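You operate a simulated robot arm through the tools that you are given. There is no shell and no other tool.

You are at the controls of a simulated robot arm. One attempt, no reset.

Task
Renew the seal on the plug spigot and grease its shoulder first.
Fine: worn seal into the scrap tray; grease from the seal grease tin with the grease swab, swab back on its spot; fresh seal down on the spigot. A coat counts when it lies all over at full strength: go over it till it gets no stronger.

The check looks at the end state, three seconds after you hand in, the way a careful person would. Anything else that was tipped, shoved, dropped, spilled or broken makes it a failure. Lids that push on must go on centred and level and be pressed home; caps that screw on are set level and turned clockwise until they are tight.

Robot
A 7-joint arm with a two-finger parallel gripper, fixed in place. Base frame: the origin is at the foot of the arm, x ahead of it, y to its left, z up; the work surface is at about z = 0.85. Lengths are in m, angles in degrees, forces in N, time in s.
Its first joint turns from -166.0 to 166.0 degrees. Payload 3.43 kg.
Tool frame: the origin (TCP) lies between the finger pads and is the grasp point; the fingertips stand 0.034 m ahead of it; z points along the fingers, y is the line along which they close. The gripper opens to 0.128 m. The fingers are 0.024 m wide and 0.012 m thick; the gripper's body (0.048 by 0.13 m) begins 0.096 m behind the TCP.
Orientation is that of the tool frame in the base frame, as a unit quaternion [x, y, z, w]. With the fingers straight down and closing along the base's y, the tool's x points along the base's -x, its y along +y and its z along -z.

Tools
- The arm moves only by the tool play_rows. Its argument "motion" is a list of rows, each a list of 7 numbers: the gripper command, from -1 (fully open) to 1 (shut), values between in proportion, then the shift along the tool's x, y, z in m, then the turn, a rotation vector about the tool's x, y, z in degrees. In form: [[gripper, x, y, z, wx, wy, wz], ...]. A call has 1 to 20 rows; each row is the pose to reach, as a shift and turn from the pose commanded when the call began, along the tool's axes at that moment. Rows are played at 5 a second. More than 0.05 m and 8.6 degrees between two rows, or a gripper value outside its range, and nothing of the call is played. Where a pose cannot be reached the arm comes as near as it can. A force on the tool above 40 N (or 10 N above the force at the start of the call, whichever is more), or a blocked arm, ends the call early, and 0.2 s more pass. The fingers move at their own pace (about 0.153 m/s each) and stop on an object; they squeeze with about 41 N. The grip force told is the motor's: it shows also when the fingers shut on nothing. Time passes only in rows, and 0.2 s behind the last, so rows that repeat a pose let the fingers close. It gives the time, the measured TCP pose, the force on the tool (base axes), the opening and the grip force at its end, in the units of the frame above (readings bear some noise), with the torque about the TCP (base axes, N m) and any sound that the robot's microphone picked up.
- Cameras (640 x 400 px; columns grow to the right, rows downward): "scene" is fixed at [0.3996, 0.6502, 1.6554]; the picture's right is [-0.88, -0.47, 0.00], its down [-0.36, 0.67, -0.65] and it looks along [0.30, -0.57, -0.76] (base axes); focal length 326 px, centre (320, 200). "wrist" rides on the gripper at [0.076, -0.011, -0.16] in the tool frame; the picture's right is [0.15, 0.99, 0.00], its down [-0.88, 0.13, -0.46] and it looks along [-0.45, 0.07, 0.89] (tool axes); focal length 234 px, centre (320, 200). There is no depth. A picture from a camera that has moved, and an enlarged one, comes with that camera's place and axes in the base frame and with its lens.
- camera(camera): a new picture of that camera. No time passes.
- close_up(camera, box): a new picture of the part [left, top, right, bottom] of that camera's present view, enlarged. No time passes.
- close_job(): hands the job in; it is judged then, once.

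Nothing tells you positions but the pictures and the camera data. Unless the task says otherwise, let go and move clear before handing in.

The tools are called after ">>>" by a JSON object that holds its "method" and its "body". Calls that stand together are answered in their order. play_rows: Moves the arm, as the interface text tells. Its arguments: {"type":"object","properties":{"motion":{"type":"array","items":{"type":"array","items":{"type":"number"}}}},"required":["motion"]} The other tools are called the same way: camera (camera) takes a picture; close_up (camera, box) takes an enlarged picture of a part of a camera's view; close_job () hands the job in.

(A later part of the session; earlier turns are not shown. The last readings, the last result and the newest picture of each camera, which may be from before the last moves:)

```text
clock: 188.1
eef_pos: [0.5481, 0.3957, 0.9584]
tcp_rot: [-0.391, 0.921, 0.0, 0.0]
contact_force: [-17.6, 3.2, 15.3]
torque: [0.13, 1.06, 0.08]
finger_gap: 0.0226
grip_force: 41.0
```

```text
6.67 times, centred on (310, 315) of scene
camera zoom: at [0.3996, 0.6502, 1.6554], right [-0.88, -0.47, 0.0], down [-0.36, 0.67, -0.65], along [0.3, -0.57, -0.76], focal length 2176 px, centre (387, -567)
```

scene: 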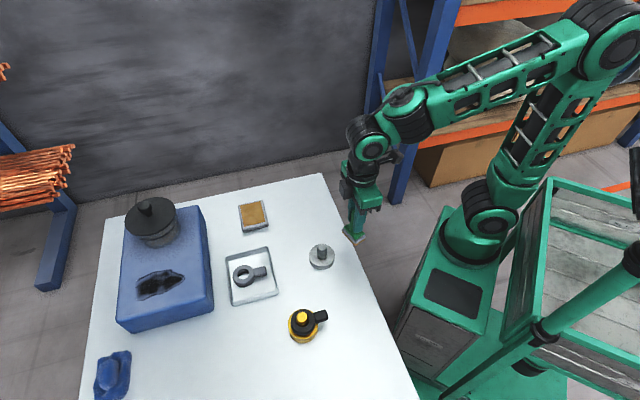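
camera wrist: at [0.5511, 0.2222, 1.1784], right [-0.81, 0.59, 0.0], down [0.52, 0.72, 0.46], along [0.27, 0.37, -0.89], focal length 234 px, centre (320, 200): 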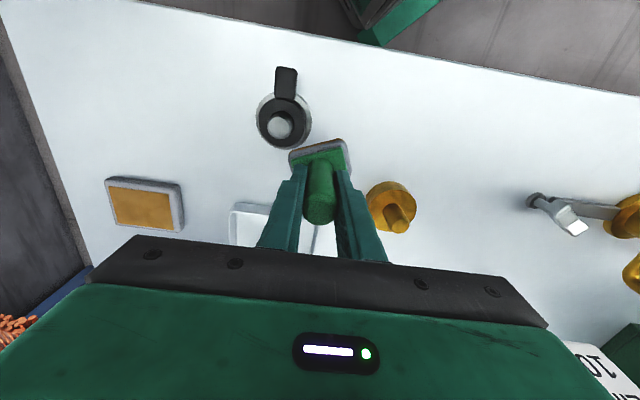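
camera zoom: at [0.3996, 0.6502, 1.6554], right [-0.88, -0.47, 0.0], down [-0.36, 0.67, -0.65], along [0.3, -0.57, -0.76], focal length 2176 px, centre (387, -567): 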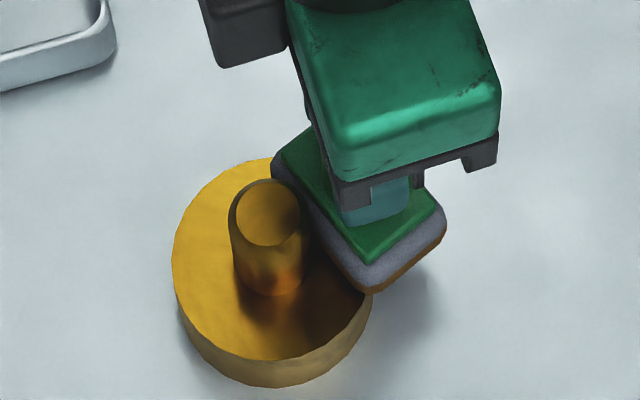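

>>> {"method": "play_rows", "body": {"motion": [[1, 0, 0, -0.01, 0, 0, 0], [1, 0.002, 0, -0.03, 0, 0, 0], [1, 0.02, -0.02, -0.055, 0, 0, 0], [1, 0.04, -0.06, -0.06, 0, 0, 0], [1, 0.05, -0.1, -0.06, 0, 0, 0], [1, 0.05, -0.1, -0.06, 0, 0, 0]]}}

>>> {"method": "close_up", "body": {"camera": "scene", "box": [285, 305, 325, 335]}}

>>> {"method": "close_up", "body": {"camera": "wrist", "box": [355, 170, 425, 240]}}

```text
clock: 189.4
eef_pos: [0.5873, 0.2876, 1.0185]
tcp_rot: [-0.387, 0.922, 0.0, 0.0]
contact_force: [-1.6, -0.5, -0.9]
torque: [0.01, -0.02, 0.02]
finger_gap: 0.0224
grip_force: 40.3
```

```text
13.33 times, centred on (305, 320) of scene
camera zoom: at [0.3996, 0.6502, 1.6554], right [-0.88, -0.47, 0.0], down [-0.36, 0.67, -0.65], along [0.3, -0.57, -0.76], focal length 4353 px, centre (520, -1400)
```

zoom: 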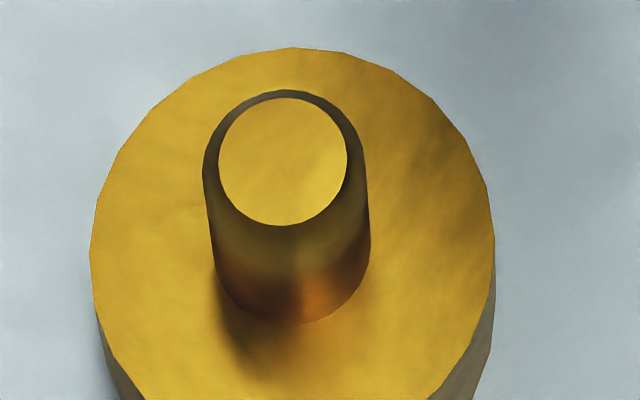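

```text
5.71 times, centred on (390, 205) of wrist
camera zoom: at [0.5425, 0.2258, 1.1776], right [-0.81, 0.59, 0.0], down [0.52, 0.72, 0.46], along [0.27, 0.37, -0.89], focal length 1338 px, centre (-80, 171)
```

zoom: 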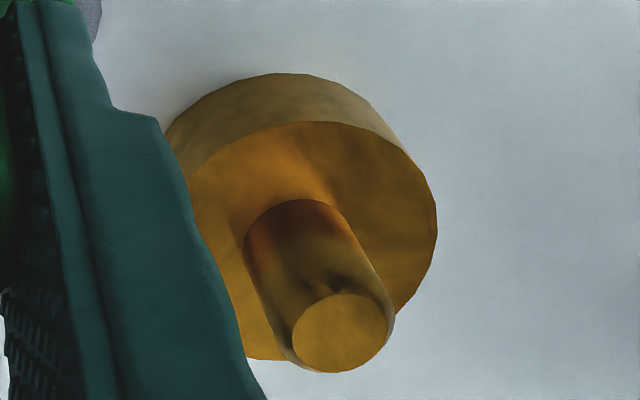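

No change visible. For a fair comparison I'll return to the exact vantage used earlier (over the tray) and take the same pictures as before.

>>> {"method": "play_rows", "body": {"motion": [[1, -0.03, -0.008, 0, 0, 0, 0], [1, -0.06, -0.018, 0, 0, 0, 0], [1, -0.09, -0.028, 0, 0, 0, 0], [1, -0.12, -0.042, -0.003, 0, 0, 0], [1, -0.148, -0.058, -0.003, 0, 0, 0], [1, -0.148, -0.058, -0.003, 0, 0, 0], [1, -0.148, -0.058, -0.003, 0, 0, 0]]}}

>>> {"method": "close_up", "body": {"camera": "wrist", "box": [420, 70, 510, 160]}}

>>> {"method": "close_up", "body": {"camera": "scene", "box": [285, 305, 325, 335]}}

>>> {"method": "close_up", "body": {"camera": "scene", "box": [275, 295, 335, 350]}}

```text
clock: 191.1
eef_pos: [0.7312, 0.3542, 1.0211]
tcp_rot: [-0.388, 0.922, 0.0, 0.0]
contact_force: [0.0, 0.0, -1.8]
torque: [-0.04, -0.04, -0.01]
finger_gap: 0.0226
grip_force: 40.3
```

```text
4.44 times, centred on (465, 115) of wrist
camera zoom: at [0.6876, 0.2914, 1.18], right [-0.81, 0.59, 0.0], down [0.52, 0.72, 0.46], along [0.27, 0.37, -0.89], focal length 1041 px, centre (-324, 578)
```

zoom: 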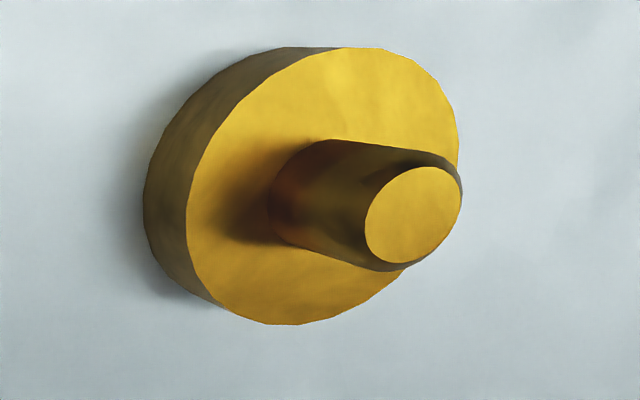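

```text
13.33 times, centred on (305, 320) of scene
camera zoom: at [0.3996, 0.6502, 1.6554], right [-0.88, -0.47, 0.0], down [-0.36, 0.67, -0.65], along [0.3, -0.57, -0.76], focal length 4353 px, centre (520, -1400)
```

zoom: 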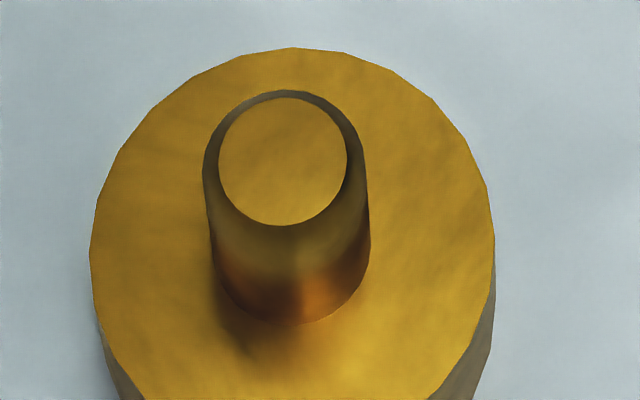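

```text
7.27 times, centred on (305, 322) of scene
camera zoom: at [0.3996, 0.6502, 1.6554], right [-0.88, -0.47, 0.0], down [-0.36, 0.67, -0.65], along [0.3, -0.57, -0.76], focal length 2374 px, centre (429, -691)
```

zoom: 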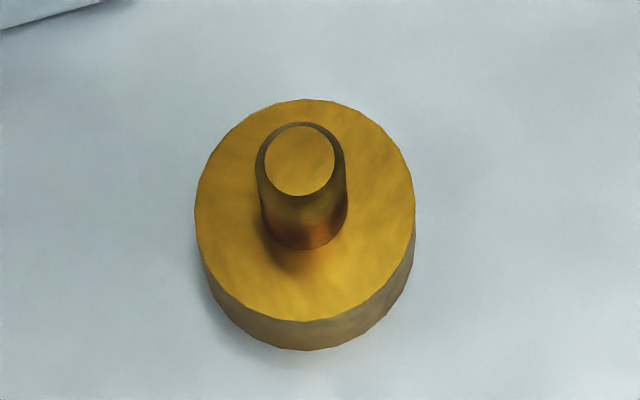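

The pictures are identical to before, so no grease has transferred. I'll take a closer look at the covered pot on the blue block and everything else in view to make sure I haven't misjudged which part is the plug spigot.

>>> {"method": "close_up", "body": {"camera": "scene", "box": [110, 185, 200, 260]}}

>>> {"method": "close_up", "body": {"camera": "scene", "box": [110, 240, 220, 335]}}

>>> {"method": "camera", "body": {"camera": "wrist"}}

```text
5.33 times, centred on (155, 222) of scene
camera zoom: at [0.3996, 0.6502, 1.6554], right [-0.88, -0.47, 0.0], down [-0.36, 0.67, -0.65], along [0.3, -0.57, -0.76], focal length 1741 px, centre (1200, 80)
```

zoom: 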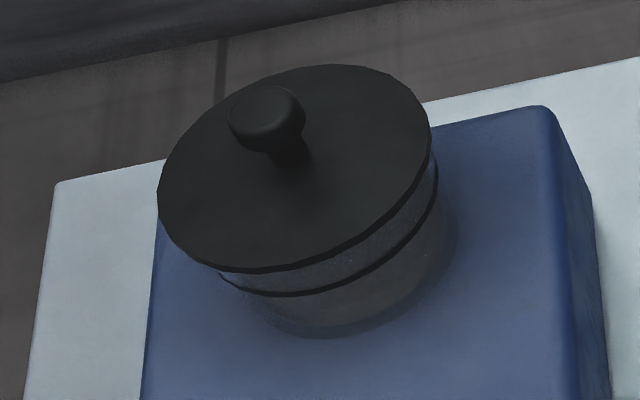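

```text
4.21 times, centred on (165, 288) of scene
camera zoom: at [0.3996, 0.6502, 1.6554], right [-0.88, -0.47, 0.0], down [-0.36, 0.67, -0.65], along [0.3, -0.57, -0.76], focal length 1375 px, centre (973, -168)
```

zoom: 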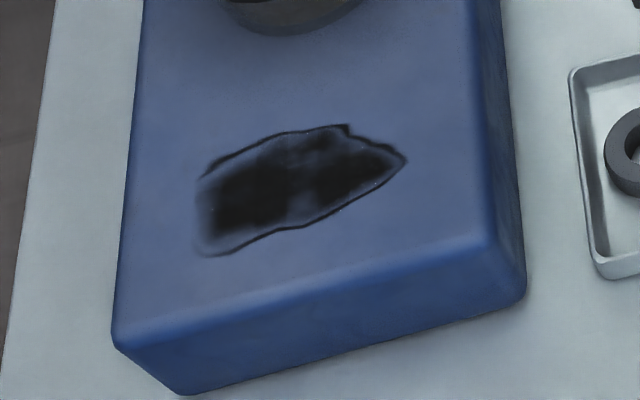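

```text
taken
camera wrist: at [0.6876, 0.2914, 1.18], right [-0.81, 0.59, 0.0], down [0.52, 0.72, 0.46], along [0.27, 0.37, -0.89], focal length 234 px, centre (320, 200)
```

wrist: 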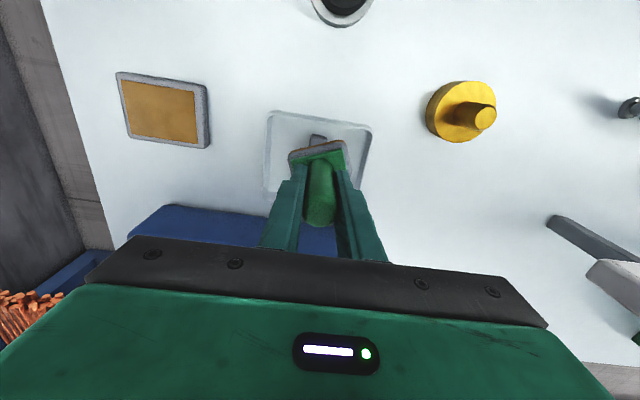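

The jar is just a lidded reservoir on a gearbox, out of reach. One thing I haven't tried is having the pad's centre well inside the shoulder, hard up against the post. I'll go back and slide in until the pad just touches the post side.

>>> {"method": "play_rows", "body": {"motion": [[1, 0.02, 0.032, 0, 0, 0, 0], [1, 0.042, 0.066, 0, 0, 0, 0], [1, 0.064, 0.1, 0, 0, 0, 0], [1, 0.086, 0.134, 0, 0, 0, 0], [1, 0.1005, 0.1565, 0, 0, 0, 0], [1, 0.1005, 0.1565, 0.02, 0, 0, 0], [1, 0.1005, 0.1565, 0.042, 0, 0, 0], [1, 0.1005, 0.1565, 0.055, 0, 0, 0], [1, 0.1005, 0.1565, 0.0585, 0, 0, 0], [1, 0.1005, 0.1565, 0.0585, 0, 0, 0]]}}

>>> {"method": "close_up", "body": {"camera": "scene", "box": [275, 285, 345, 345]}}

```text
clock: 193.2
eef_pos: [0.5498, 0.3924, 0.9643]
tcp_rot: [-0.388, 0.922, 0.0, 0.0]
contact_force: [0.0, -0.2, -1.6]
torque: [0.03, 0.01, 0.01]
finger_gap: 0.0226
grip_force: 41.2
```

```text
6.67 times, centred on (310, 315) of scene
camera zoom: at [0.3996, 0.6502, 1.6554], right [-0.88, -0.47, 0.0], down [-0.36, 0.67, -0.65], along [0.3, -0.57, -0.76], focal length 2176 px, centre (387, -567)
```

zoom: 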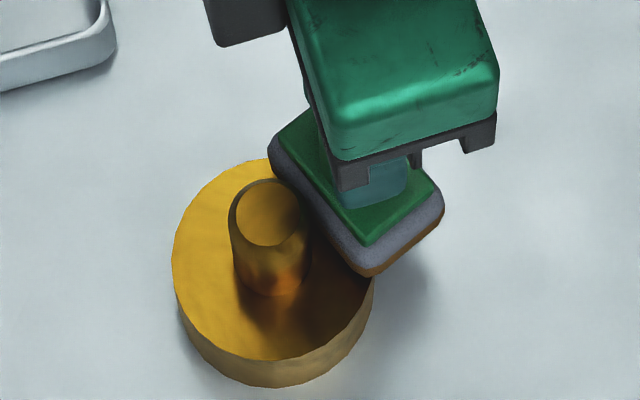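

Sliding inward in small steps until the pad meets the post's side.

>>> {"method": "play_rows", "body": {"motion": [[1, -0.0009, 0.0003, 0, 0, 0, 0], [1, -0.0019, 0.0007, 0, 0, 0, 0], [1, -0.0028, 0.001, 0, 0, 0, 0], [1, -0.0028, 0.001, 0, 0, 0, 0]]}}

```text
clock: 194.2
eef_pos: [0.5513, 0.3943, 0.9631]
tcp_rot: [-0.387, 0.922, 0.001, 0.0]
contact_force: [-0.1, -2.3, -1.0]
torque: [-0.17, 0.04, -0.02]
finger_gap: 0.0223
grip_force: 41.1
```

Touching the post side now. Backing off half a millimetre and pressing down to the shoulder.

>>> {"method": "play_rows", "body": {"motion": [[1, 0.0005, -0.0002, 0.001, 0, 0, 0], [1, 0.0005, -0.0002, 0.002, 0, 0, 0], [1, 0.0005, -0.0002, 0.003, 0, 0, 0], [1, 0.0005, -0.0002, 0.003, 0, 0, 0]]}}

```text
clock: 195.2
eef_pos: [0.5507, 0.3945, 0.9592]
tcp_rot: [-0.388, 0.922, 0.0, 0.001]
contact_force: [-0.7, 0.2, -0.6]
torque: [0.0, 0.01, 0.02]
finger_gap: 0.0225
grip_force: 41.4
```

>>> {"method": "play_rows", "body": {"motion": [[1, 0, 0, 0.001, 0, 0, 0], [1, 0, 0, 0.001, 0, 0, 0]]}}

```text
clock: 195.8
eef_pos: [0.5509, 0.3924, 0.96]
tcp_rot: [-0.388, 0.922, 0.001, 0.001]
contact_force: [0.3, 0.5, -0.7]
torque: [-0.01, -0.03, -0.01]
finger_gap: 0.0224
grip_force: 40.8
```

>>> {"method": "play_rows", "body": {"motion": [[1, 0, 0, 0.001, 0, 0, 0], [1, 0, 0, 0.001, 0, 0, 0]]}}

```text
clock: 196.4
eef_pos: [0.5506, 0.3934, 0.9584]
tcp_rot: [-0.388, 0.922, 0.0, 0.001]
contact_force: [-0.2, -2.2, 12.5]
torque: [-0.06, 0.21, 0.01]
finger_gap: 0.0224
grip_force: 40.8
```

Good contact right against the post. Short strokes here.

>>> {"method": "play_rows", "body": {"motion": [[1, 0.001, 0.0028, 0, 0, 0, 0], [1, 0.002, 0.0057, 0, 0, 0, 0], [1, 0.001, 0.0028, 0, 0, 0, 0], [1, 0, 0, 0, 0, 0, 0], [1, -0.001, -0.0028, 0.0001, 0, 0, 0], [1, -0.002, -0.0057, 0.0002, 0, 0, 0], [1, -0.001, -0.0028, 0.0003, 0, 0, 0], [1, 0, 0, 0.0004, 0, 0, 0], [1, 0.001, 0.0028, 0.0005, 0, 0, 0], [1, 0.002, 0.0057, 0.0006, 0, 0, 0], [1, 0.001, 0.0028, 0.0007, 0, 0, 0], [1, 0, 0, 0.0008, 0, 0, 0], [1, -0.001, -0.0028, 0.0008, 0, 0, 0], [1, -0.002, -0.0057, 0.0008, 0, 0, 0], [1, -0.001, -0.0028, 0.0008, 0, 0, 0], [1, 0, 0, 0.0008, 0, 0, 0]]}}

>>> {"method": "play_rows", "body": {"motion": [[1, 0.001, 0, -0.01, 0, 0, 0], [1, 0.003, 0, -0.03, 0, 0, 0], [1, 0.02, -0.02, -0.055, 0, 0, 0], [1, 0.04, -0.06, -0.06, 0, 0, 0], [1, 0.05, -0.1, -0.06, 0, 0, 0], [1, 0.05, -0.1, -0.06, 0, 0, 0]]}}

>>> {"method": "close_up", "body": {"camera": "scene", "box": [285, 305, 325, 335]}}

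>>> {"method": "close_up", "body": {"camera": "wrist", "box": [350, 165, 430, 245]}}

```text
clock: 199.8
eef_pos: [0.5524, 0.3919, 0.9585]
tcp_rot: [-0.386, 0.923, -0.001, 0.002]
contact_force: [-2.1, 2.8, 26.3]
torque: [0.33, 0.24, -0.03]
finger_gap: 0.0224
grip_force: 41.4
```

```text
clock: 201.2
eef_pos: [0.5885, 0.2881, 1.0175]
tcp_rot: [-0.387, 0.922, 0.0, 0.0]
contact_force: [0.0, 0.0, -1.6]
torque: [0.0, 0.01, 0.03]
finger_gap: 0.0226
grip_force: 40.7
```

```text
13.33 times, centred on (305, 320) of scene
camera zoom: at [0.3996, 0.6502, 1.6554], right [-0.88, -0.47, 0.0], down [-0.36, 0.67, -0.65], along [0.3, -0.57, -0.76], focal length 4353 px, centre (520, -1400)
```

zoom: 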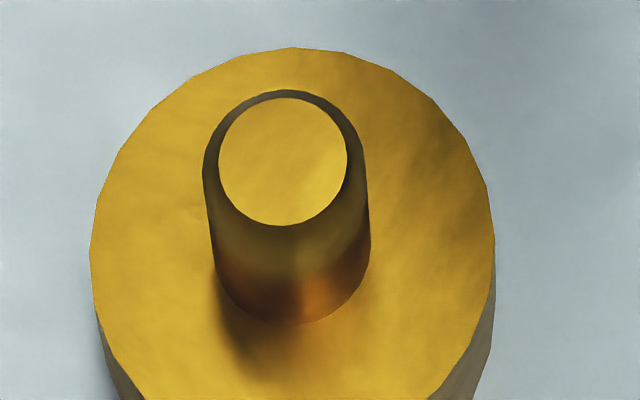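

```text
5.00 times, centred on (390, 205) of wrist
camera zoom: at [0.5437, 0.2259, 1.1759], right [-0.81, 0.59, 0.0], down [0.52, 0.72, 0.46], along [0.27, 0.37, -0.89], focal length 1171 px, centre (-30, 175)
```

zoom: 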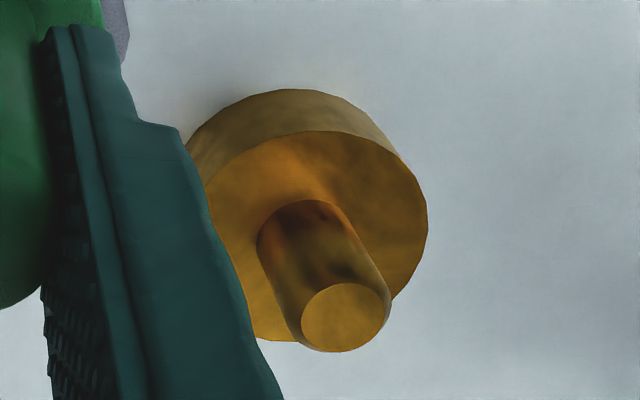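

Still nothing on brass even freshly loaded and hard against the post, so brass is not the greasing target. My steel test may have been spoiled because the swab had already been rubbed off and set down; I'll redo it properly: swab home, grey seal back to the brass post, black seal to the tray, then a fresh load onto the steel shoulder.

>>> {"method": "play_rows", "body": {"motion": [[1, 0.003, -0.022, -0.01, 0, 0, 2], [1, 0.007, -0.058, -0.015, 0, 0, 5], [1, 0.0115, -0.095, -0.015, 0, 0, 9], [1, 0.016, -0.132, -0.015, 0, 0, 13], [1, 0.0205, -0.17, -0.015, 0, 0, 17], [1, 0.025, -0.208, -0.015, 0, 0, 19.2], [1, 0.029, -0.238, -0.015, 0, 0, 19.2], [1, 0.031, -0.2575, -0.015, 0, 0, 19.2], [1, 0.031, -0.2575, -0.015, 0, 0, 19.2], [1, 0.031, -0.2575, -0.015, 0, 0, 19.2]]}}

>>> {"method": "close_up", "body": {"camera": "wrist", "box": [250, 100, 390, 250]}}

>>> {"method": "close_up", "body": {"camera": "scene", "box": [270, 140, 350, 215]}}

```text
clock: 203.4
eef_pos: [0.7496, 0.0849, 1.0315]
tcp_rot: [-0.227, 0.974, -0.001, 0.001]
contact_force: [-0.5, 0.5, -0.9]
torque: [-0.01, 0.0, 0.03]
finger_gap: 0.0223
grip_force: 41.4
```

```text
2.67 times, centred on (320, 175) of wrist
camera zoom: at [0.688, 0.0412, 1.1907], right [-0.57, 0.82, 0.0], down [0.73, 0.51, 0.46], along [0.37, 0.26, -0.89], focal length 624 px, centre (320, 267)
```

zoom: 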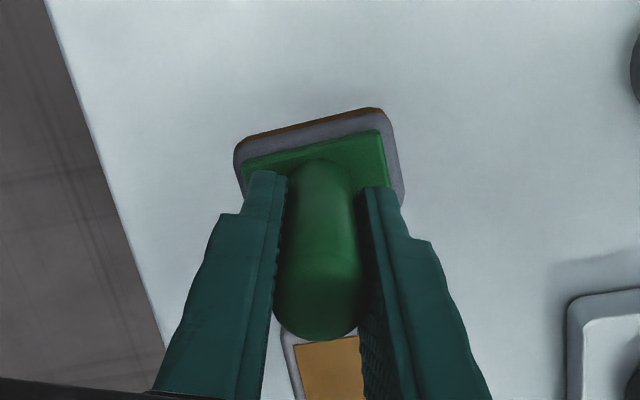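

```text
5.33 times, centred on (310, 178) of scene
camera zoom: at [0.3996, 0.6502, 1.6554], right [-0.88, -0.47, 0.0], down [-0.36, 0.67, -0.65], along [0.3, -0.57, -0.76], focal length 1741 px, centre (373, 320)
```

zoom: 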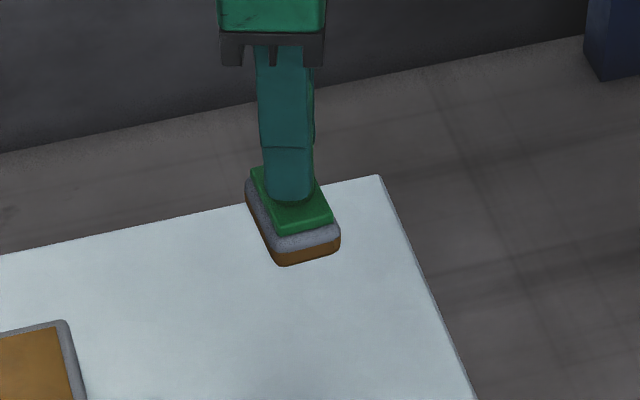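

Before setting it down, I realise the coat may only show once the whole shoulder has been covered, and so far I only rubbed one side of the brass. With a loaded swab in hand and the brass bare, I'll go right round the brass post.

>>> {"method": "play_rows", "body": {"motion": [[1, 0.0025, 0.018, 0, 0, 0, 0], [1, 0.0075, 0.056, 0, 0, 0, 0], [1, 0.0125, 0.095, 0, 0, 0, 0], [1, 0.0177, 0.135, 0, 0, 0, 0], [1, 0.0229, 0.175, 0, 0, 0, 0], [1, 0.0281, 0.215, 0, 0, 0, 0], [1, 0.0334, 0.255, 0, 0, 0, 0], [1, 0.0386, 0.295, 0, 0, 0, 0], [1, 0.0438, 0.335, 0, 0, 0, 0], [1, 0.0491, 0.375, 0, 0, 0, 0], [1, 0.0491, 0.375, 0, 0, 0, 0], [1, 0.0491, 0.375, 0.03, 0, 0, 0], [1, 0.0491, 0.375, 0.055, 0, 0, 0], [1, 0.0491, 0.375, 0.067, 0, 0, 0], [1, 0.0491, 0.375, 0.067, 0, 0, 0]]}}

>>> {"method": "close_up", "body": {"camera": "scene", "box": [275, 285, 345, 345]}}

>>> {"method": "close_up", "body": {"camera": "wrist", "box": [250, 100, 390, 250]}}

```text
clock: 206.7
eef_pos: [0.5388, 0.3985, 0.9662]
tcp_rot: [-0.229, 0.973, 0.0, 0.0]
contact_force: [0.1, 1.1, -1.0]
torque: [0.02, 0.02, 0.0]
finger_gap: 0.0225
grip_force: 40.9
```

```text
6.67 times, centred on (310, 315) of scene
camera zoom: at [0.3996, 0.6502, 1.6554], right [-0.88, -0.47, 0.0], down [-0.36, 0.67, -0.65], along [0.3, -0.57, -0.76], focal length 2176 px, centre (387, -567)
```

zoom: 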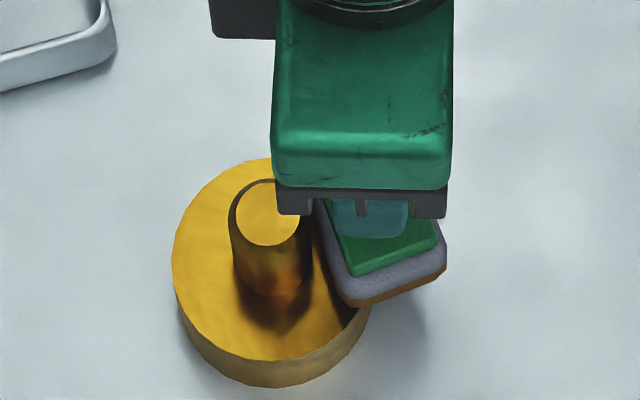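

```text
2.67 times, centred on (320, 175) of wrist
camera zoom: at [0.4772, 0.3551, 1.1239], right [-0.57, 0.82, 0.0], down [0.73, 0.51, 0.46], along [0.37, 0.26, -0.89], focal length 624 px, centre (320, 267)
```

zoom: 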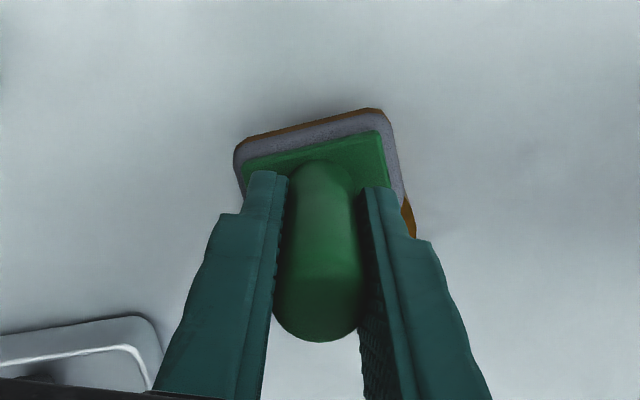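

>>> {"method": "play_rows", "body": {"motion": [[1, -0.001, 0.0003, 0.003, 0, 0, 0], [1, -0.0019, 0.0007, 0.0055, 0, 0, 0], [1, -0.0019, 0.0007, 0.0065, 0, 0, 0], [1, -0.0019, 0.0007, 0.0065, 0, 0, 0]]}}

```text
clock: 207.7
eef_pos: [0.5399, 0.4001, 0.9588]
tcp_rot: [-0.229, 0.973, 0.0, 0.001]
contact_force: [-0.2, -0.9, -1.1]
torque: [-0.03, 0.02, 0.0]
finger_gap: 0.0223
grip_force: 41.3
```

>>> {"method": "play_rows", "body": {"motion": [[1, 0, 0, 0.001, 0, 0, 0], [1, 0, 0, 0.0015, 0, 0, 0], [1, 0, 0, 0.0015, 0, 0, 0]]}}

```text
clock: 208.4
eef_pos: [0.5401, 0.4011, 0.9587]
tcp_rot: [-0.229, 0.974, 0.0, 0.001]
contact_force: [-0.3, -1.6, 12.5]
torque: [0.01, 0.08, 0.02]
finger_gap: 0.0224
grip_force: 40.7
```

Contact 13 N. Starting around the post: first quarter.

>>> {"method": "play_rows", "body": {"motion": [[1, 0.0023, 0.0066, 0, 0, 0, 0], [1, 0.0046, 0.0132, 0, 0, 0, 0], [1, 0.0069, 0.0198, 0, 0, 0, 0], [1, 0.0092, 0.0264, 0, 0, 0, 0], [1, 0.0098, 0.0326, 0, 0, 0, 0], [1, 0.0088, 0.0388, 0, 0, 0, 0], [1, 0.0053, 0.0442, 0, 0, 0, 0], [1, 0.0005, 0.0485, 0, 0, 0, 0]]}}

>>> {"method": "close_up", "body": {"camera": "scene", "box": [270, 285, 350, 350]}}

```text
clock: 210.2
eef_pos: [0.5169, 0.4441, 0.9576]
tcp_rot: [-0.229, 0.973, 0.0, -0.001]
contact_force: [-4.7, -6.7, 8.4]
torque: [-0.78, 0.21, -0.21]
finger_gap: 0.0227
grip_force: 40.9
```

```text
6.15 times, centred on (310, 318) of scene
camera zoom: at [0.3996, 0.6502, 1.6554], right [-0.88, -0.47, 0.0], down [-0.36, 0.67, -0.65], along [0.3, -0.57, -0.76], focal length 2009 px, centre (382, -523)
```

zoom: 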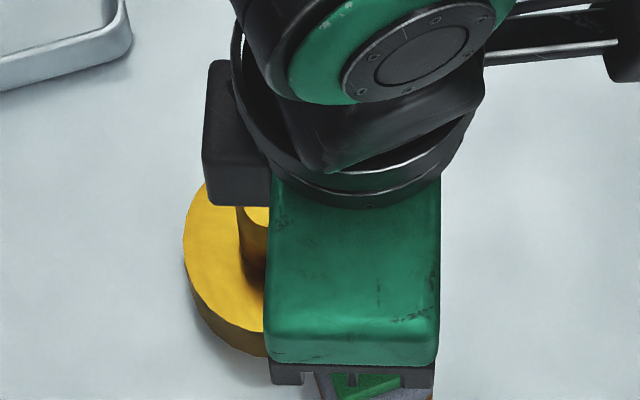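

Contact held (9 N). Continuing around the camera-facing side.

>>> {"method": "play_rows", "body": {"motion": [[1, -0.0071, 0.0009, 0, 0, 0, 0], [1, -0.0137, 0.0032, 0, 0, 0, 0], [1, -0.0204, 0.0055, 0, 0, 0, 0], [1, -0.027, 0.0078, 0.0002, 0, 0, 0], [1, -0.0336, 0.0101, 0.0003, 0, 0, 0], [1, -0.0395, 0.0112, 0.0003, 0, 0, 0], [1, -0.0463, 0.0099, 0.0003, 0, 0, 0], [1, -0.0516, 0.0069, 0.0003, 0, 0, 0]]}}

>>> {"method": "camera", "body": {"camera": "scene"}}

>>> {"method": "close_up", "body": {"camera": "wrist", "box": [250, 100, 390, 250]}}

```text
clock: 212.1
eef_pos: [0.5602, 0.4725, 0.9579]
tcp_rot: [-0.23, 0.973, 0.0, 0.0]
contact_force: [-11.8, 3.8, 14.0]
torque: [-0.06, 0.75, -0.24]
finger_gap: 0.0225
grip_force: 41.7
```

```text
taken
```

scene: 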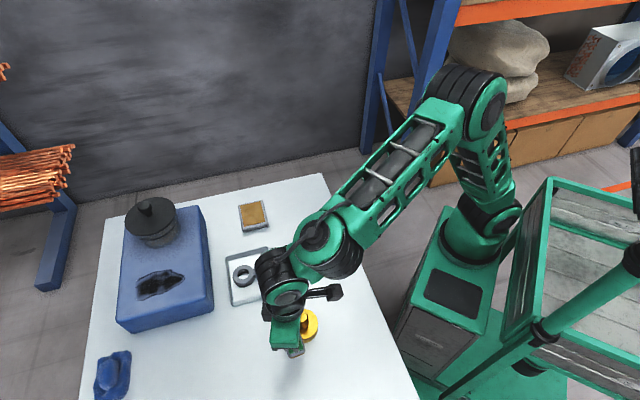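

```text
2.67 times, centred on (320, 175) of wrist
camera zoom: at [0.498, 0.4296, 1.116], right [-0.57, 0.82, 0.0], down [0.73, 0.51, 0.46], along [0.37, 0.26, -0.89], focal length 624 px, centre (320, 267)
```

zoom: 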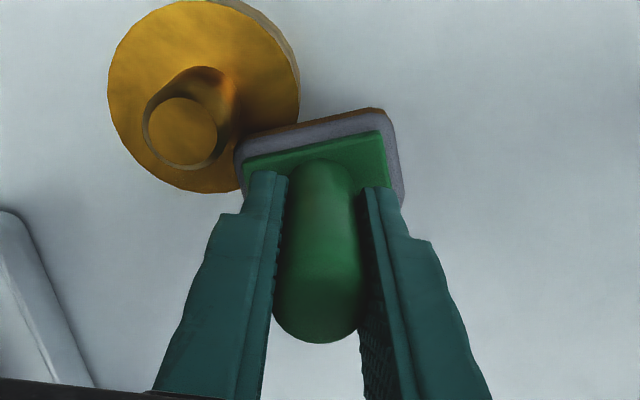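

Good contact (14 N) and a clear view. Continuing along the far side.

>>> {"method": "play_rows", "body": {"motion": [[1, -0.0051, -0.004, 0, 0, 0, 0], [1, -0.0079, -0.0105, 0, 0, 0, 0], [1, -0.0105, -0.0181, 0, 0, 0, 0], [1, -0.0132, -0.0256, 0, 0, 0, 0], [1, -0.0158, -0.0332, 0, 0, 0, 0], [1, -0.0184, -0.0407, 0, 0, 0, 0], [1, -0.0211, -0.0483, 0, 0, 0, 0], [1, -0.0237, -0.0558, 0, 0, 0, 0], [1, -0.025, -0.0627, 0, 0, 0, 0], [1, -0.0247, -0.0692, 0, 0, 0, 0]]}}

>>> {"method": "close_up", "body": {"camera": "wrist", "box": [250, 60, 430, 250]}}

>>> {"method": "close_up", "body": {"camera": "scene", "box": [275, 295, 335, 350]}}

```text
clock: 214.2
eef_pos: [0.6143, 0.4253, 0.9573]
tcp_rot: [-0.229, 0.973, 0.001, 0.002]
contact_force: [-5.8, 23.1, 16.5]
torque: [1.67, 0.74, -0.6]
finger_gap: 0.0229
grip_force: 41.4
```

```text
2.11 times, centred on (340, 155) of wrist
camera zoom: at [0.5514, 0.3799, 1.1156], right [-0.57, 0.82, 0.0], down [0.73, 0.51, 0.46], along [0.38, 0.26, -0.89], focal length 493 px, centre (278, 295)
```

zoom: 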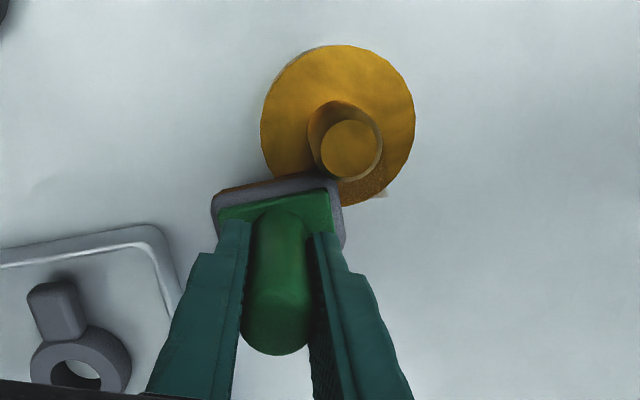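

```text
7.27 times, centred on (305, 322) of scene
camera zoom: at [0.3996, 0.6502, 1.6554], right [-0.88, -0.47, 0.0], down [-0.36, 0.67, -0.65], along [0.3, -0.57, -0.76], focal length 2374 px, centre (429, -691)
```

zoom: 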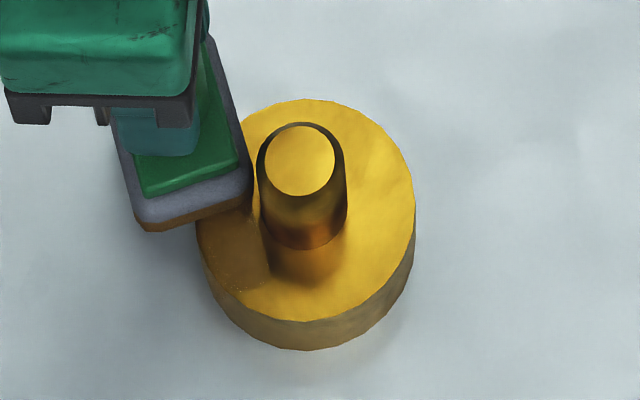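

The brass is taking grease now: a clear brown coat shows where the far side was wiped. So the brass is the spigot, and evidently only part of the pad (its robot-facing half) carries grease because the pad sat slightly tilted in the tin. Let me look closely.

>>> {"method": "close_up", "body": {"camera": "scene", "box": [280, 305, 325, 345]}}

>>> {"method": "close_up", "body": {"camera": "wrist", "box": [310, 70, 400, 160]}}

```text
10.00 times, centred on (302, 325) of scene
camera zoom: at [0.3996, 0.6502, 1.6554], right [-0.88, -0.47, 0.0], down [-0.36, 0.67, -0.65], along [0.3, -0.57, -0.76], focal length 3265 px, centre (495, -1050)
```

zoom: 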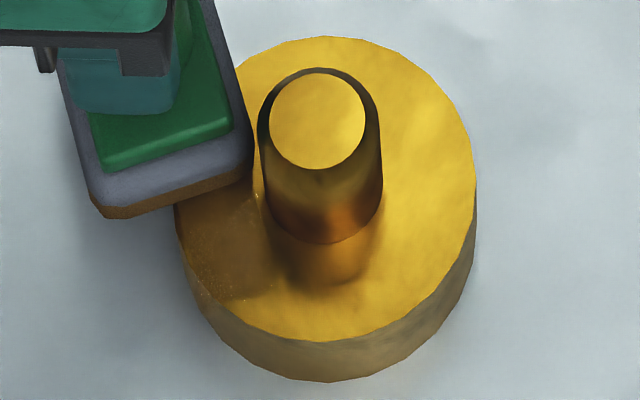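

```text
4.44 times, centred on (355, 115) of wrist
camera zoom: at [0.5514, 0.3799, 1.1156], right [-0.57, 0.82, 0.0], down [0.73, 0.51, 0.46], along [0.38, 0.26, -0.89], focal length 1041 px, centre (164, 578)
```

zoom: 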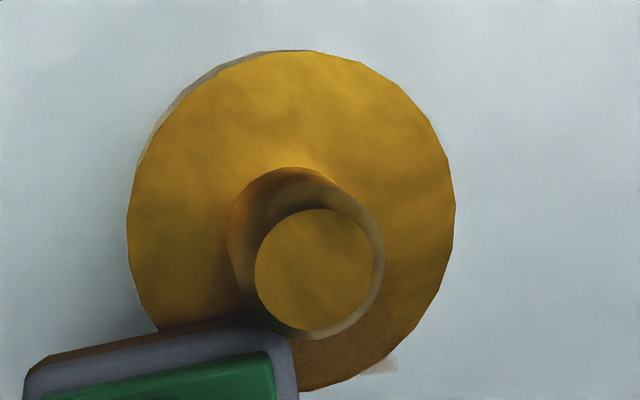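

The coat is real and on the brass. I'll lift off and reload the pad properly over its whole face, tipping it a little each way in the tin.

>>> {"method": "play_rows", "body": {"motion": [[1, 0, 0, -0.01, 0, 0, 0], [1, -0.003, -0.005, -0.035, 0, 0, 0], [1, -0.015, -0.03, -0.065, 0, 0, 0], [1, -0.03, -0.066, -0.07, 0, 0, 0], [1, -0.046, -0.104, -0.07, 0, 0, 0], [1, -0.062, -0.142, -0.07, 0, 0, 0], [1, -0.078, -0.18, -0.07, 0, 0, 0], [1, -0.094, -0.218, -0.07, 0, 0, 0], [1, -0.11, -0.256, -0.07, 0, 0, 0], [1, -0.123, -0.288, -0.07, 0, 0, 0], [1, -0.131, -0.3081, -0.07, 0, 0, 0], [1, -0.131, -0.3081, -0.07, 0, 0, 0], [1, -0.131, -0.3081, -0.07, 0, 0, 0]]}}

>>> {"method": "close_up", "body": {"camera": "scene", "box": [283, 303, 323, 343]}}

>>> {"method": "close_up", "body": {"camera": "wrist", "box": [250, 90, 390, 250]}}

>>> {"method": "close_up", "body": {"camera": "scene", "box": [215, 160, 295, 230]}}

```text
clock: 217.1
eef_pos: [0.8691, 0.2039, 1.0278]
tcp_rot: [-0.228, 0.974, 0.0, 0.0]
contact_force: [-0.1, 0.0, -1.6]
torque: [0.0, -0.02, 0.01]
finger_gap: 0.0226
grip_force: 41.1
```

```text
10.00 times, centred on (303, 323) of scene
camera zoom: at [0.3996, 0.6502, 1.6554], right [-0.88, -0.47, 0.0], down [-0.36, 0.67, -0.65], along [0.3, -0.57, -0.76], focal length 3265 px, centre (490, -1030)
```

zoom: 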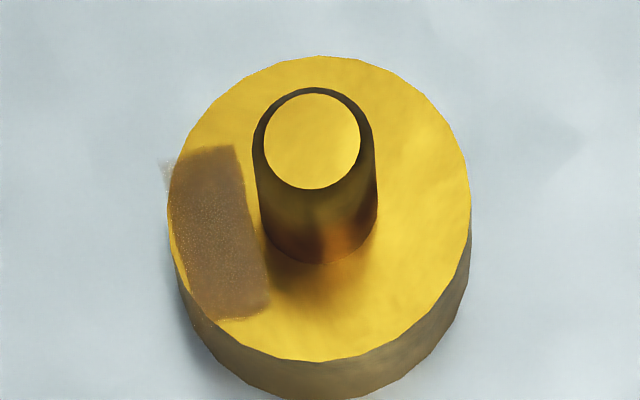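

```text
2.50 times, centred on (320, 170) of wrist
camera zoom: at [0.8066, 0.1606, 1.1861], right [-0.57, 0.82, 0.0], down [0.73, 0.51, 0.46], along [0.37, 0.26, -0.89], focal length 585 px, centre (320, 275)
```

zoom: 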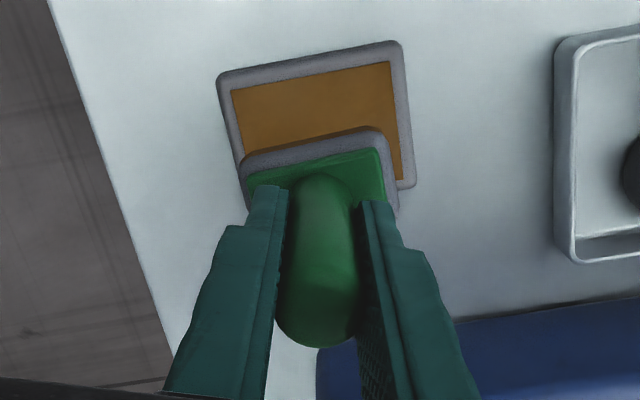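

```text
5.71 times, centred on (255, 195) of scene
camera zoom: at [0.3996, 0.6502, 1.6554], right [-0.88, -0.47, 0.0], down [-0.36, 0.67, -0.65], along [0.3, -0.57, -0.76], focal length 1866 px, centre (691, 229)
```

zoom: 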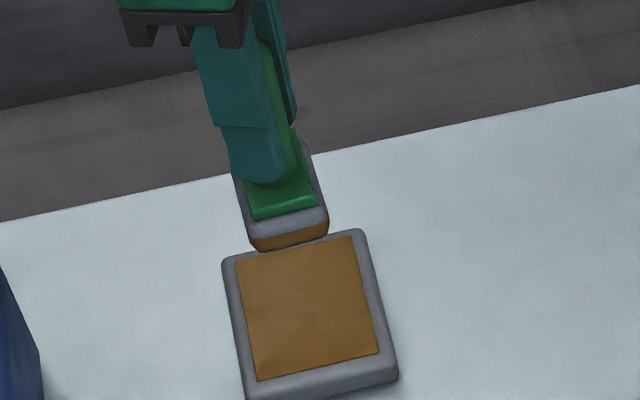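

Now it's unmistakable: a brown patch on the far side of the brass shoulder. So the method works where the pad is loaded; I just need the whole pad loaded. Lowering into the tin again.

>>> {"method": "play_rows", "body": {"motion": [[1, -0.0018, 0.0036, 0.02, 0, 0, 0], [1, -0.0018, 0.0036, 0.045, 0, 0, 0], [1, -0.0018, 0.0036, 0.062, 0, 0, 0], [1, -0.0018, 0.0036, 0.069, 0, 0, 0], [1, -0.0018, 0.0036, 0.069, 0, 0, 0]]}}

```text
clock: 218.2
eef_pos: [0.8682, 0.2098, 0.9593]
tcp_rot: [-0.228, 0.974, 0.001, 0.0]
contact_force: [0.3, -0.2, -1.5]
torque: [-0.01, 0.02, 0.02]
finger_gap: 0.0224
grip_force: 41.1
```

Tipping the pad so its other half meets the grease, and easing down.

>>> {"method": "play_rows", "body": {"motion": [[1, 0, 0, 0.001, 0.41, 1.18, 0], [1, 0, 0, 0.002, 0.82, 2.36, 0], [1, 0, 0, 0.003, 0.82, 2.36, 0], [1, 0, 0, 0.003, 0.82, 2.36, 0]]}}

```text
clock: 219.2
eef_pos: [0.8694, 0.2102, 0.9556]
tcp_rot: [-0.228, 0.973, -0.011, -0.019]
contact_force: [0.9, 0.5, -1.0]
torque: [0.01, 0.01, -0.02]
finger_gap: 0.0224
grip_force: 41.2
```

>>> {"method": "play_rows", "body": {"motion": [[1, 0, 0, 0.001, 0, 0, 0], [1, 0, 0, 0.0015, 0, 0, 0], [1, 0, 0, 0.0015, 0, 0, 0]]}}

```text
clock: 220.1
eef_pos: [0.8678, 0.2097, 0.9528]
tcp_rot: [-0.228, 0.973, -0.011, -0.019]
contact_force: [-0.2, 0.0, -1.4]
torque: [-0.03, 0.03, 0.03]
finger_gap: 0.0225
grip_force: 41.2
```

>>> {"method": "play_rows", "body": {"motion": [[1, 0, 0, 0.001, 0, 0, 0], [1, 0, 0, 0.0015, 0, 0, 0], [1, 0, 0, 0.0015, 0, 0, 0]]}}

```text
clock: 220.8
eef_pos: [0.868, 0.209, 0.9518]
tcp_rot: [-0.229, 0.973, -0.011, -0.018]
contact_force: [-0.3, -0.8, -1.2]
torque: [0.01, 0.01, 0.0]
finger_gap: 0.0221
grip_force: 40.8
```

>>> {"method": "play_rows", "body": {"motion": [[1, 0, 0, 0.001, 0, 0, 0], [1, 0, 0, 0.0015, 0, 0, 0], [1, 0, 0, 0.0015, 0, 0, 0]]}}

>>> {"method": "close_up", "body": {"camera": "scene", "box": [215, 175, 295, 245]}}

```text
clock: 221.7
eef_pos: [0.8678, 0.2085, 0.9515]
tcp_rot: [-0.229, 0.973, -0.011, -0.017]
contact_force: [-0.5, 0.0, -1.6]
torque: [0.02, -0.01, 0.01]
finger_gap: 0.0225
grip_force: 40.7
```

```text
5.71 times, centred on (255, 210) of scene
camera zoom: at [0.3996, 0.6502, 1.6554], right [-0.88, -0.47, 0.0], down [-0.36, 0.67, -0.65], along [0.3, -0.57, -0.76], focal length 1866 px, centre (691, 143)
```

zoom: 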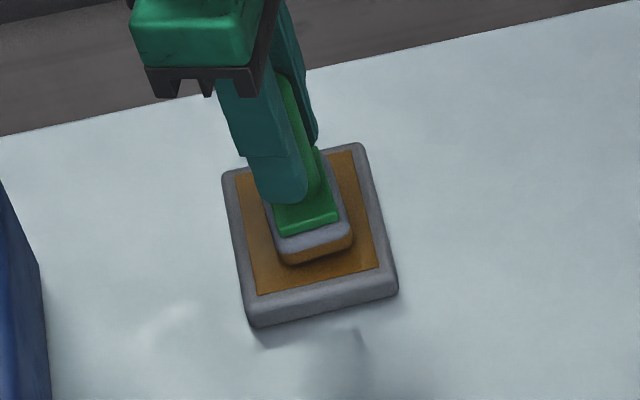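

>>> {"method": "play_rows", "body": {"motion": [[1, 0, 0, 0.001, 0, 0, 0], [1, 0, 0, 0.0015, 0, 0, 0], [1, 0, 0, 0.0015, 0, 0, 0]]}}

```text
clock: 222.4
eef_pos: [0.8689, 0.2078, 0.9488]
tcp_rot: [-0.228, 0.973, -0.011, -0.018]
contact_force: [-0.2, 1.0, -0.5]
torque: [-0.02, -0.01, 0.02]
finger_gap: 0.0224
grip_force: 41.5
```

>>> {"method": "play_rows", "body": {"motion": [[1, 0, 0, 0.001, 0, 0, 0], [1, 0, 0, 0.001, 0, 0, 0]]}}

```text
clock: 223.1
eef_pos: [0.8665, 0.21, 0.9476]
tcp_rot: [-0.229, 0.973, -0.011, -0.018]
contact_force: [0.2, 0.2, 1.0]
torque: [0.02, -0.06, 0.01]
finger_gap: 0.0224
grip_force: 41.1
```

>>> {"method": "play_rows", "body": {"motion": [[1, 0, 0, 0.0005, 0, 0, 0], [1, 0.001, 0.003, 0.0005, 0, 0, 0], [1, 0.001, 0.003, 0.0005, 0, 0, 0], [1, -0.001, -0.003, 0.0005, 0, 0, 0], [1, 0, 0, 0.0005, 0, 0, 0]]}}

```text
clock: 224.2
eef_pos: [0.8676, 0.2097, 0.9472]
tcp_rot: [-0.229, 0.973, -0.011, -0.017]
contact_force: [3.1, 1.9, 7.9]
torque: [0.09, -0.57, 0.03]
finger_gap: 0.0228
grip_force: 41.1
```

The far half touches the grease. Now rolling the pad flat in the grease, then toward each end in turn.

>>> {"method": "play_rows", "body": {"motion": [[1, 0, 0, 0.0002, -0.41, -1.18, 0], [1, 0, 0, 0.0004, -0.82, -2.36, 0], [1, 0.001, 0.003, 0.0004, -0.82, -2.36, 0], [1, -0.001, -0.003, 0.0004, -0.82, -2.36, 0], [1, 0, 0, 0.0004, -0.82, -2.36, 0]]}}

```text
clock: 225.4
eef_pos: [0.8683, 0.209, 0.9476]
tcp_rot: [-0.23, 0.973, 0.0, 0.001]
contact_force: [-3.4, 2.2, 10.4]
torque: [0.09, 0.0, 0.03]
finger_gap: 0.0223
grip_force: 40.3
```

>>> {"method": "play_rows", "body": {"motion": [[1, 0, 0, -0.0005, 0.8, -0.8, 0], [1, 0, 0, 0, 1.2, -1.6, 0], [1, 0.001, 0.003, 0, 1.2, -1.6, 0], [1, -0.001, -0.003, 0, 1.2, -1.6, 0], [1, 0, 0, 0, 1.2, -1.6, 0]]}}

```text
clock: 226.7
eef_pos: [0.869, 0.2081, 0.9473]
tcp_rot: [-0.227, 0.974, -0.007, 0.017]
contact_force: [2.2, 2.6, 14.6]
torque: [0.28, 0.44, -0.1]
finger_gap: 0.0227
grip_force: 41.4
```

>>> {"method": "play_rows", "body": {"motion": [[1, 0, 0, -0.001, -1.6, 0.3, 0], [1, 0, 0, -0.0008, -3.24, 0.62, 0], [1, 0, 0, 0, -3.24, 0.62, 0], [1, 0.001, 0.002, 0, -3.24, 0.62, 0], [1, 0, 0, 0, -3.24, 0.62, 0]]}}

```text
clock: 227.8
eef_pos: [0.8669, 0.2096, 0.9488]
tcp_rot: [-0.229, 0.973, 0.021, 0.004]
contact_force: [-3.4, -2.5, 16.5]
torque: [-0.77, 0.14, -0.16]
finger_gap: 0.0227
grip_force: 41.3
```

>>> {"method": "play_rows", "body": {"motion": [[1, 0, 0, -0.0015, 2, 1, 0], [1, 0, 0, -0.001, 4.08, 1.96, 0], [1, 0, 0, 0, 4.08, 1.96, 0], [1, 0.001, 0.002, 0, 4.08, 1.96, 0], [1, 0, 0, 0, 4.08, 1.96, 0]]}}

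```text
clock: 229.1
eef_pos: [0.8684, 0.2087, 0.9468]
tcp_rot: [-0.23, 0.973, -0.018, -0.004]
contact_force: [0.5, 9.7, 15.1]
torque: [1.29, 0.14, -0.11]
finger_gap: 0.0222
grip_force: 41.0
```

All four corners of the pad have been pressed into the grease. Levelling and lifting out.

>>> {"method": "play_rows", "body": {"motion": [[1, 0, 0, -0.001, -1, -0.5, 0], [1, 0, 0, 0, -2.04, -0.98, 0], [1, 0.001, 0.002, 0.0003, -2.04, -0.98, 0], [1, -0.001, -0.002, 0.0003, -2.04, -0.98, 0], [1, 0, 0, -0.005, -2.04, -0.98, 0], [1, 0, 0, -0.02, -2.04, -0.98, 0], [1, 0, 0, -0.045, -2.04, -0.98, 0], [1, 0, 0, -0.07, -2.04, -0.98, 0], [1, 0, 0, -0.07, -2.04, -0.98, 0]]}}

>>> {"method": "close_up", "body": {"camera": "scene", "box": [220, 160, 290, 225]}}

>>> {"method": "close_up", "body": {"camera": "wrist", "box": [250, 90, 390, 250]}}

```text
clock: 231.1
eef_pos: [0.867, 0.2107, 1.0173]
tcp_rot: [-0.229, 0.974, 0.0, 0.0]
contact_force: [0.9, 0.0, -1.3]
torque: [0.0, 0.02, 0.0]
finger_gap: 0.0225
grip_force: 41.6
```

```text
6.15 times, centred on (255, 192) of scene
camera zoom: at [0.3996, 0.6502, 1.6554], right [-0.88, -0.47, 0.0], down [-0.36, 0.67, -0.65], along [0.3, -0.57, -0.76], focal length 2009 px, centre (720, 246)
```

zoom: 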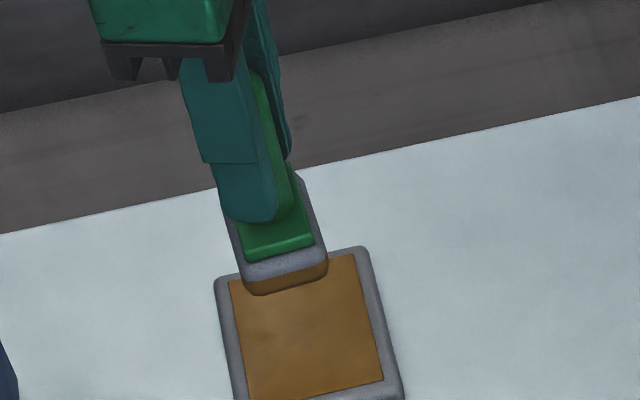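

```text
2.50 times, centred on (320, 170) of wrist
camera zoom: at [0.8057, 0.1672, 1.1762], right [-0.57, 0.82, 0.0], down [0.73, 0.51, 0.46], along [0.37, 0.26, -0.89], focal length 585 px, centre (320, 275)
```

zoom: 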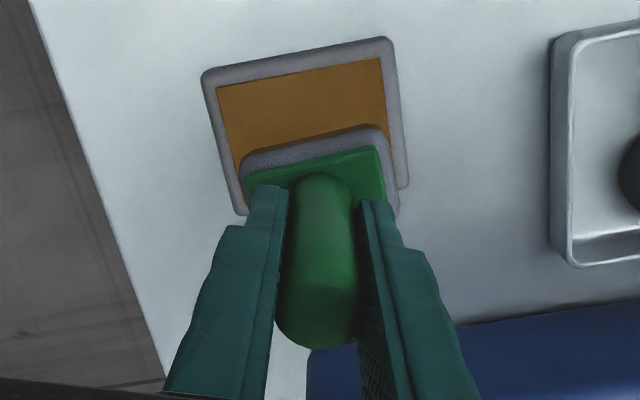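

Fully loaded and level. Back to the brass spigot, robot side.

>>> {"method": "play_rows", "body": {"motion": [[1, 0.01, 0.015, -0.005, 0, 0, 0], [1, 0.031, 0.047, -0.01, 0, 0, 0], [1, 0.053, 0.08, -0.01, 0, 0, 0], [1, 0.075, 0.113, -0.01, 0, 0, 0], [1, 0.097, 0.146, -0.01, 0, 0, 0], [1, 0.119, 0.179, -0.01, 0, 0, 0], [1, 0.141, 0.212, -0.01, 0, 0, 0], [1, 0.163, 0.245, -0.01, 0, 0, 0], [1, 0.184, 0.277, -0.01, 0, 0, 0], [1, 0.2, 0.302, -0.01, 0, 0, 0], [1, 0.2089, 0.3151, -0.01, 0, 0, 0], [1, 0.2089, 0.3151, -0.01, 0, 0, 0], [1, 0.2089, 0.3151, -0.01, 0, 0, 0]]}}

>>> {"method": "close_up", "body": {"camera": "wrist", "box": [250, 90, 390, 250]}}

>>> {"method": "close_up", "body": {"camera": "scene", "box": [265, 275, 345, 345]}}

```text
clock: 233.8
eef_pos: [0.5406, 0.4007, 1.0259]
tcp_rot: [-0.23, 0.973, 0.0, 0.001]
contact_force: [0.6, -0.6, -2.0]
torque: [-0.02, -0.05, -0.01]
finger_gap: 0.0226
grip_force: 41.3
```

```text
2.50 times, centred on (320, 170) of wrist
camera zoom: at [0.4786, 0.3567, 1.1855], right [-0.57, 0.82, 0.0], down [0.73, 0.51, 0.46], along [0.37, 0.26, -0.89], focal length 585 px, centre (320, 275)
```

zoom: 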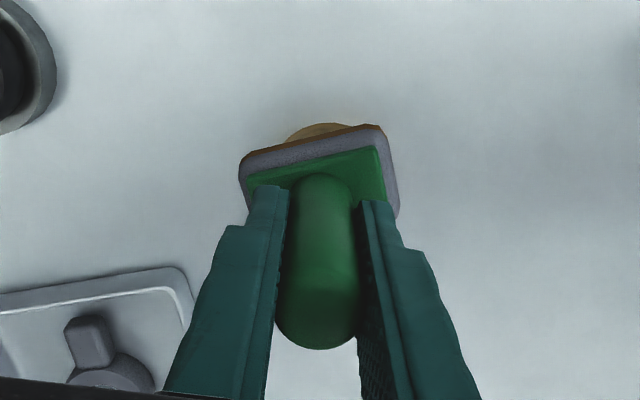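

```text
5.71 times, centred on (305, 310) of scene
camera zoom: at [0.3996, 0.6502, 1.6554], right [-0.88, -0.47, 0.0], down [-0.36, 0.67, -0.65], along [0.3, -0.57, -0.76], focal length 1866 px, centre (406, -429)
```

zoom: 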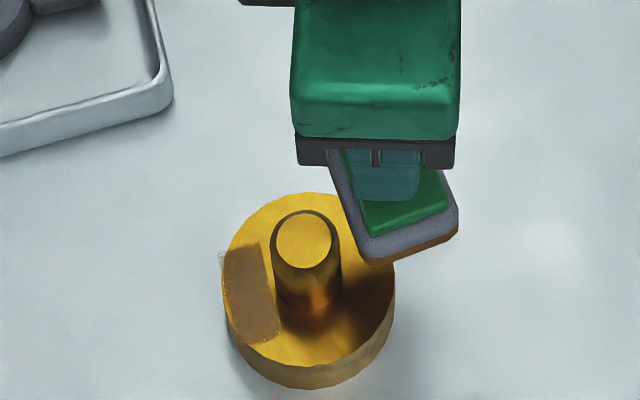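

Positioned. Shifting 1.5 mm outward and lowering to the shoulder.

>>> {"method": "play_rows", "body": {"motion": [[1, 0.0014, -0.0005, 0.02, 0, 0, 0], [1, 0.0014, -0.0005, 0.045, 0, 0, 0], [1, 0.0014, -0.0005, 0.062, 0, 0, 0], [1, 0.0014, -0.0005, 0.069, 0, 0, 0], [1, 0.0014, -0.0005, 0.069, 0, 0, 0]]}}

```text
clock: 235.1
eef_pos: [0.5386, 0.3995, 0.9566]
tcp_rot: [-0.229, 0.973, 0.0, 0.001]
contact_force: [0.0, 0.1, -2.2]
torque: [0.03, -0.04, -0.01]
finger_gap: 0.0225
grip_force: 40.7
```

>>> {"method": "play_rows", "body": {"motion": [[1, 0, 0, 0.001, 0, 0, 0], [1, 0, 0, 0.002, 0, 0, 0], [1, 0, 0, 0.002, 0, 0, 0]]}}

```text
clock: 235.8
eef_pos: [0.5395, 0.3987, 0.9574]
tcp_rot: [-0.229, 0.973, 0.001, 0.002]
contact_force: [-2.0, -1.4, 18.0]
torque: [-0.24, -0.54, -0.04]
finger_gap: 0.0223
grip_force: 40.7
```

>>> {"method": "play_rows", "body": {"motion": [[1, 0, 0, -0.0006, 0, 0, 0], [1, 0.0023, 0.0066, -0.0006, 0, 0, 0], [1, 0.0046, 0.0132, -0.0006, 0, 0, 0], [1, 0.0069, 0.0198, -0.0006, 0, 0, 0], [1, 0.0046, 0.0132, -0.0005, 0, 0, 0], [1, 0.0023, 0.0066, -0.0004, 0, 0, 0], [1, 0, 0, -0.0003, 0, 0, 0], [1, -0.0023, -0.0066, -0.0002, 0, 0, 0], [1, -0.0046, -0.0132, -0.0001, 0, 0, 0], [1, -0.0069, -0.0198, 0, 0, 0, 0], [1, -0.0046, -0.0132, 0, 0, 0, 0], [1, -0.0023, -0.0066, 0, 0, 0, 0], [1, 0, 0, 0, 0, 0, 0]]}}

>>> {"method": "close_up", "body": {"camera": "scene", "box": [270, 290, 340, 350]}}

```text
clock: 238.7
eef_pos: [0.5406, 0.398, 0.9562]
tcp_rot: [-0.228, 0.974, 0.001, 0.001]
contact_force: [14.0, -11.6, 23.7]
torque: [-0.4, -1.12, -0.21]
finger_gap: 0.0225
grip_force: 41.0
```

```text
6.67 times, centred on (305, 320) of scene
camera zoom: at [0.3996, 0.6502, 1.6554], right [-0.88, -0.47, 0.0], down [-0.36, 0.67, -0.65], along [0.3, -0.57, -0.76], focal length 2176 px, centre (420, -600)
```

zoom: 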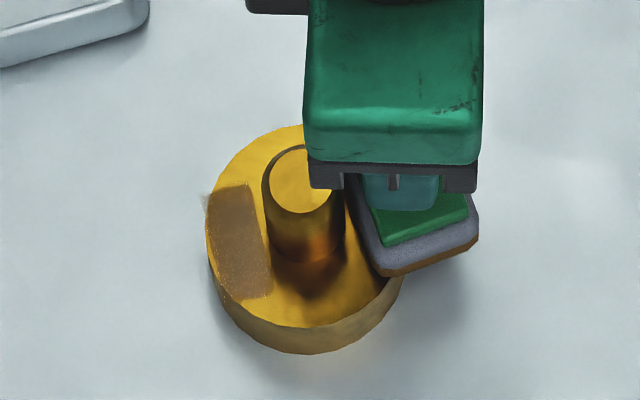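

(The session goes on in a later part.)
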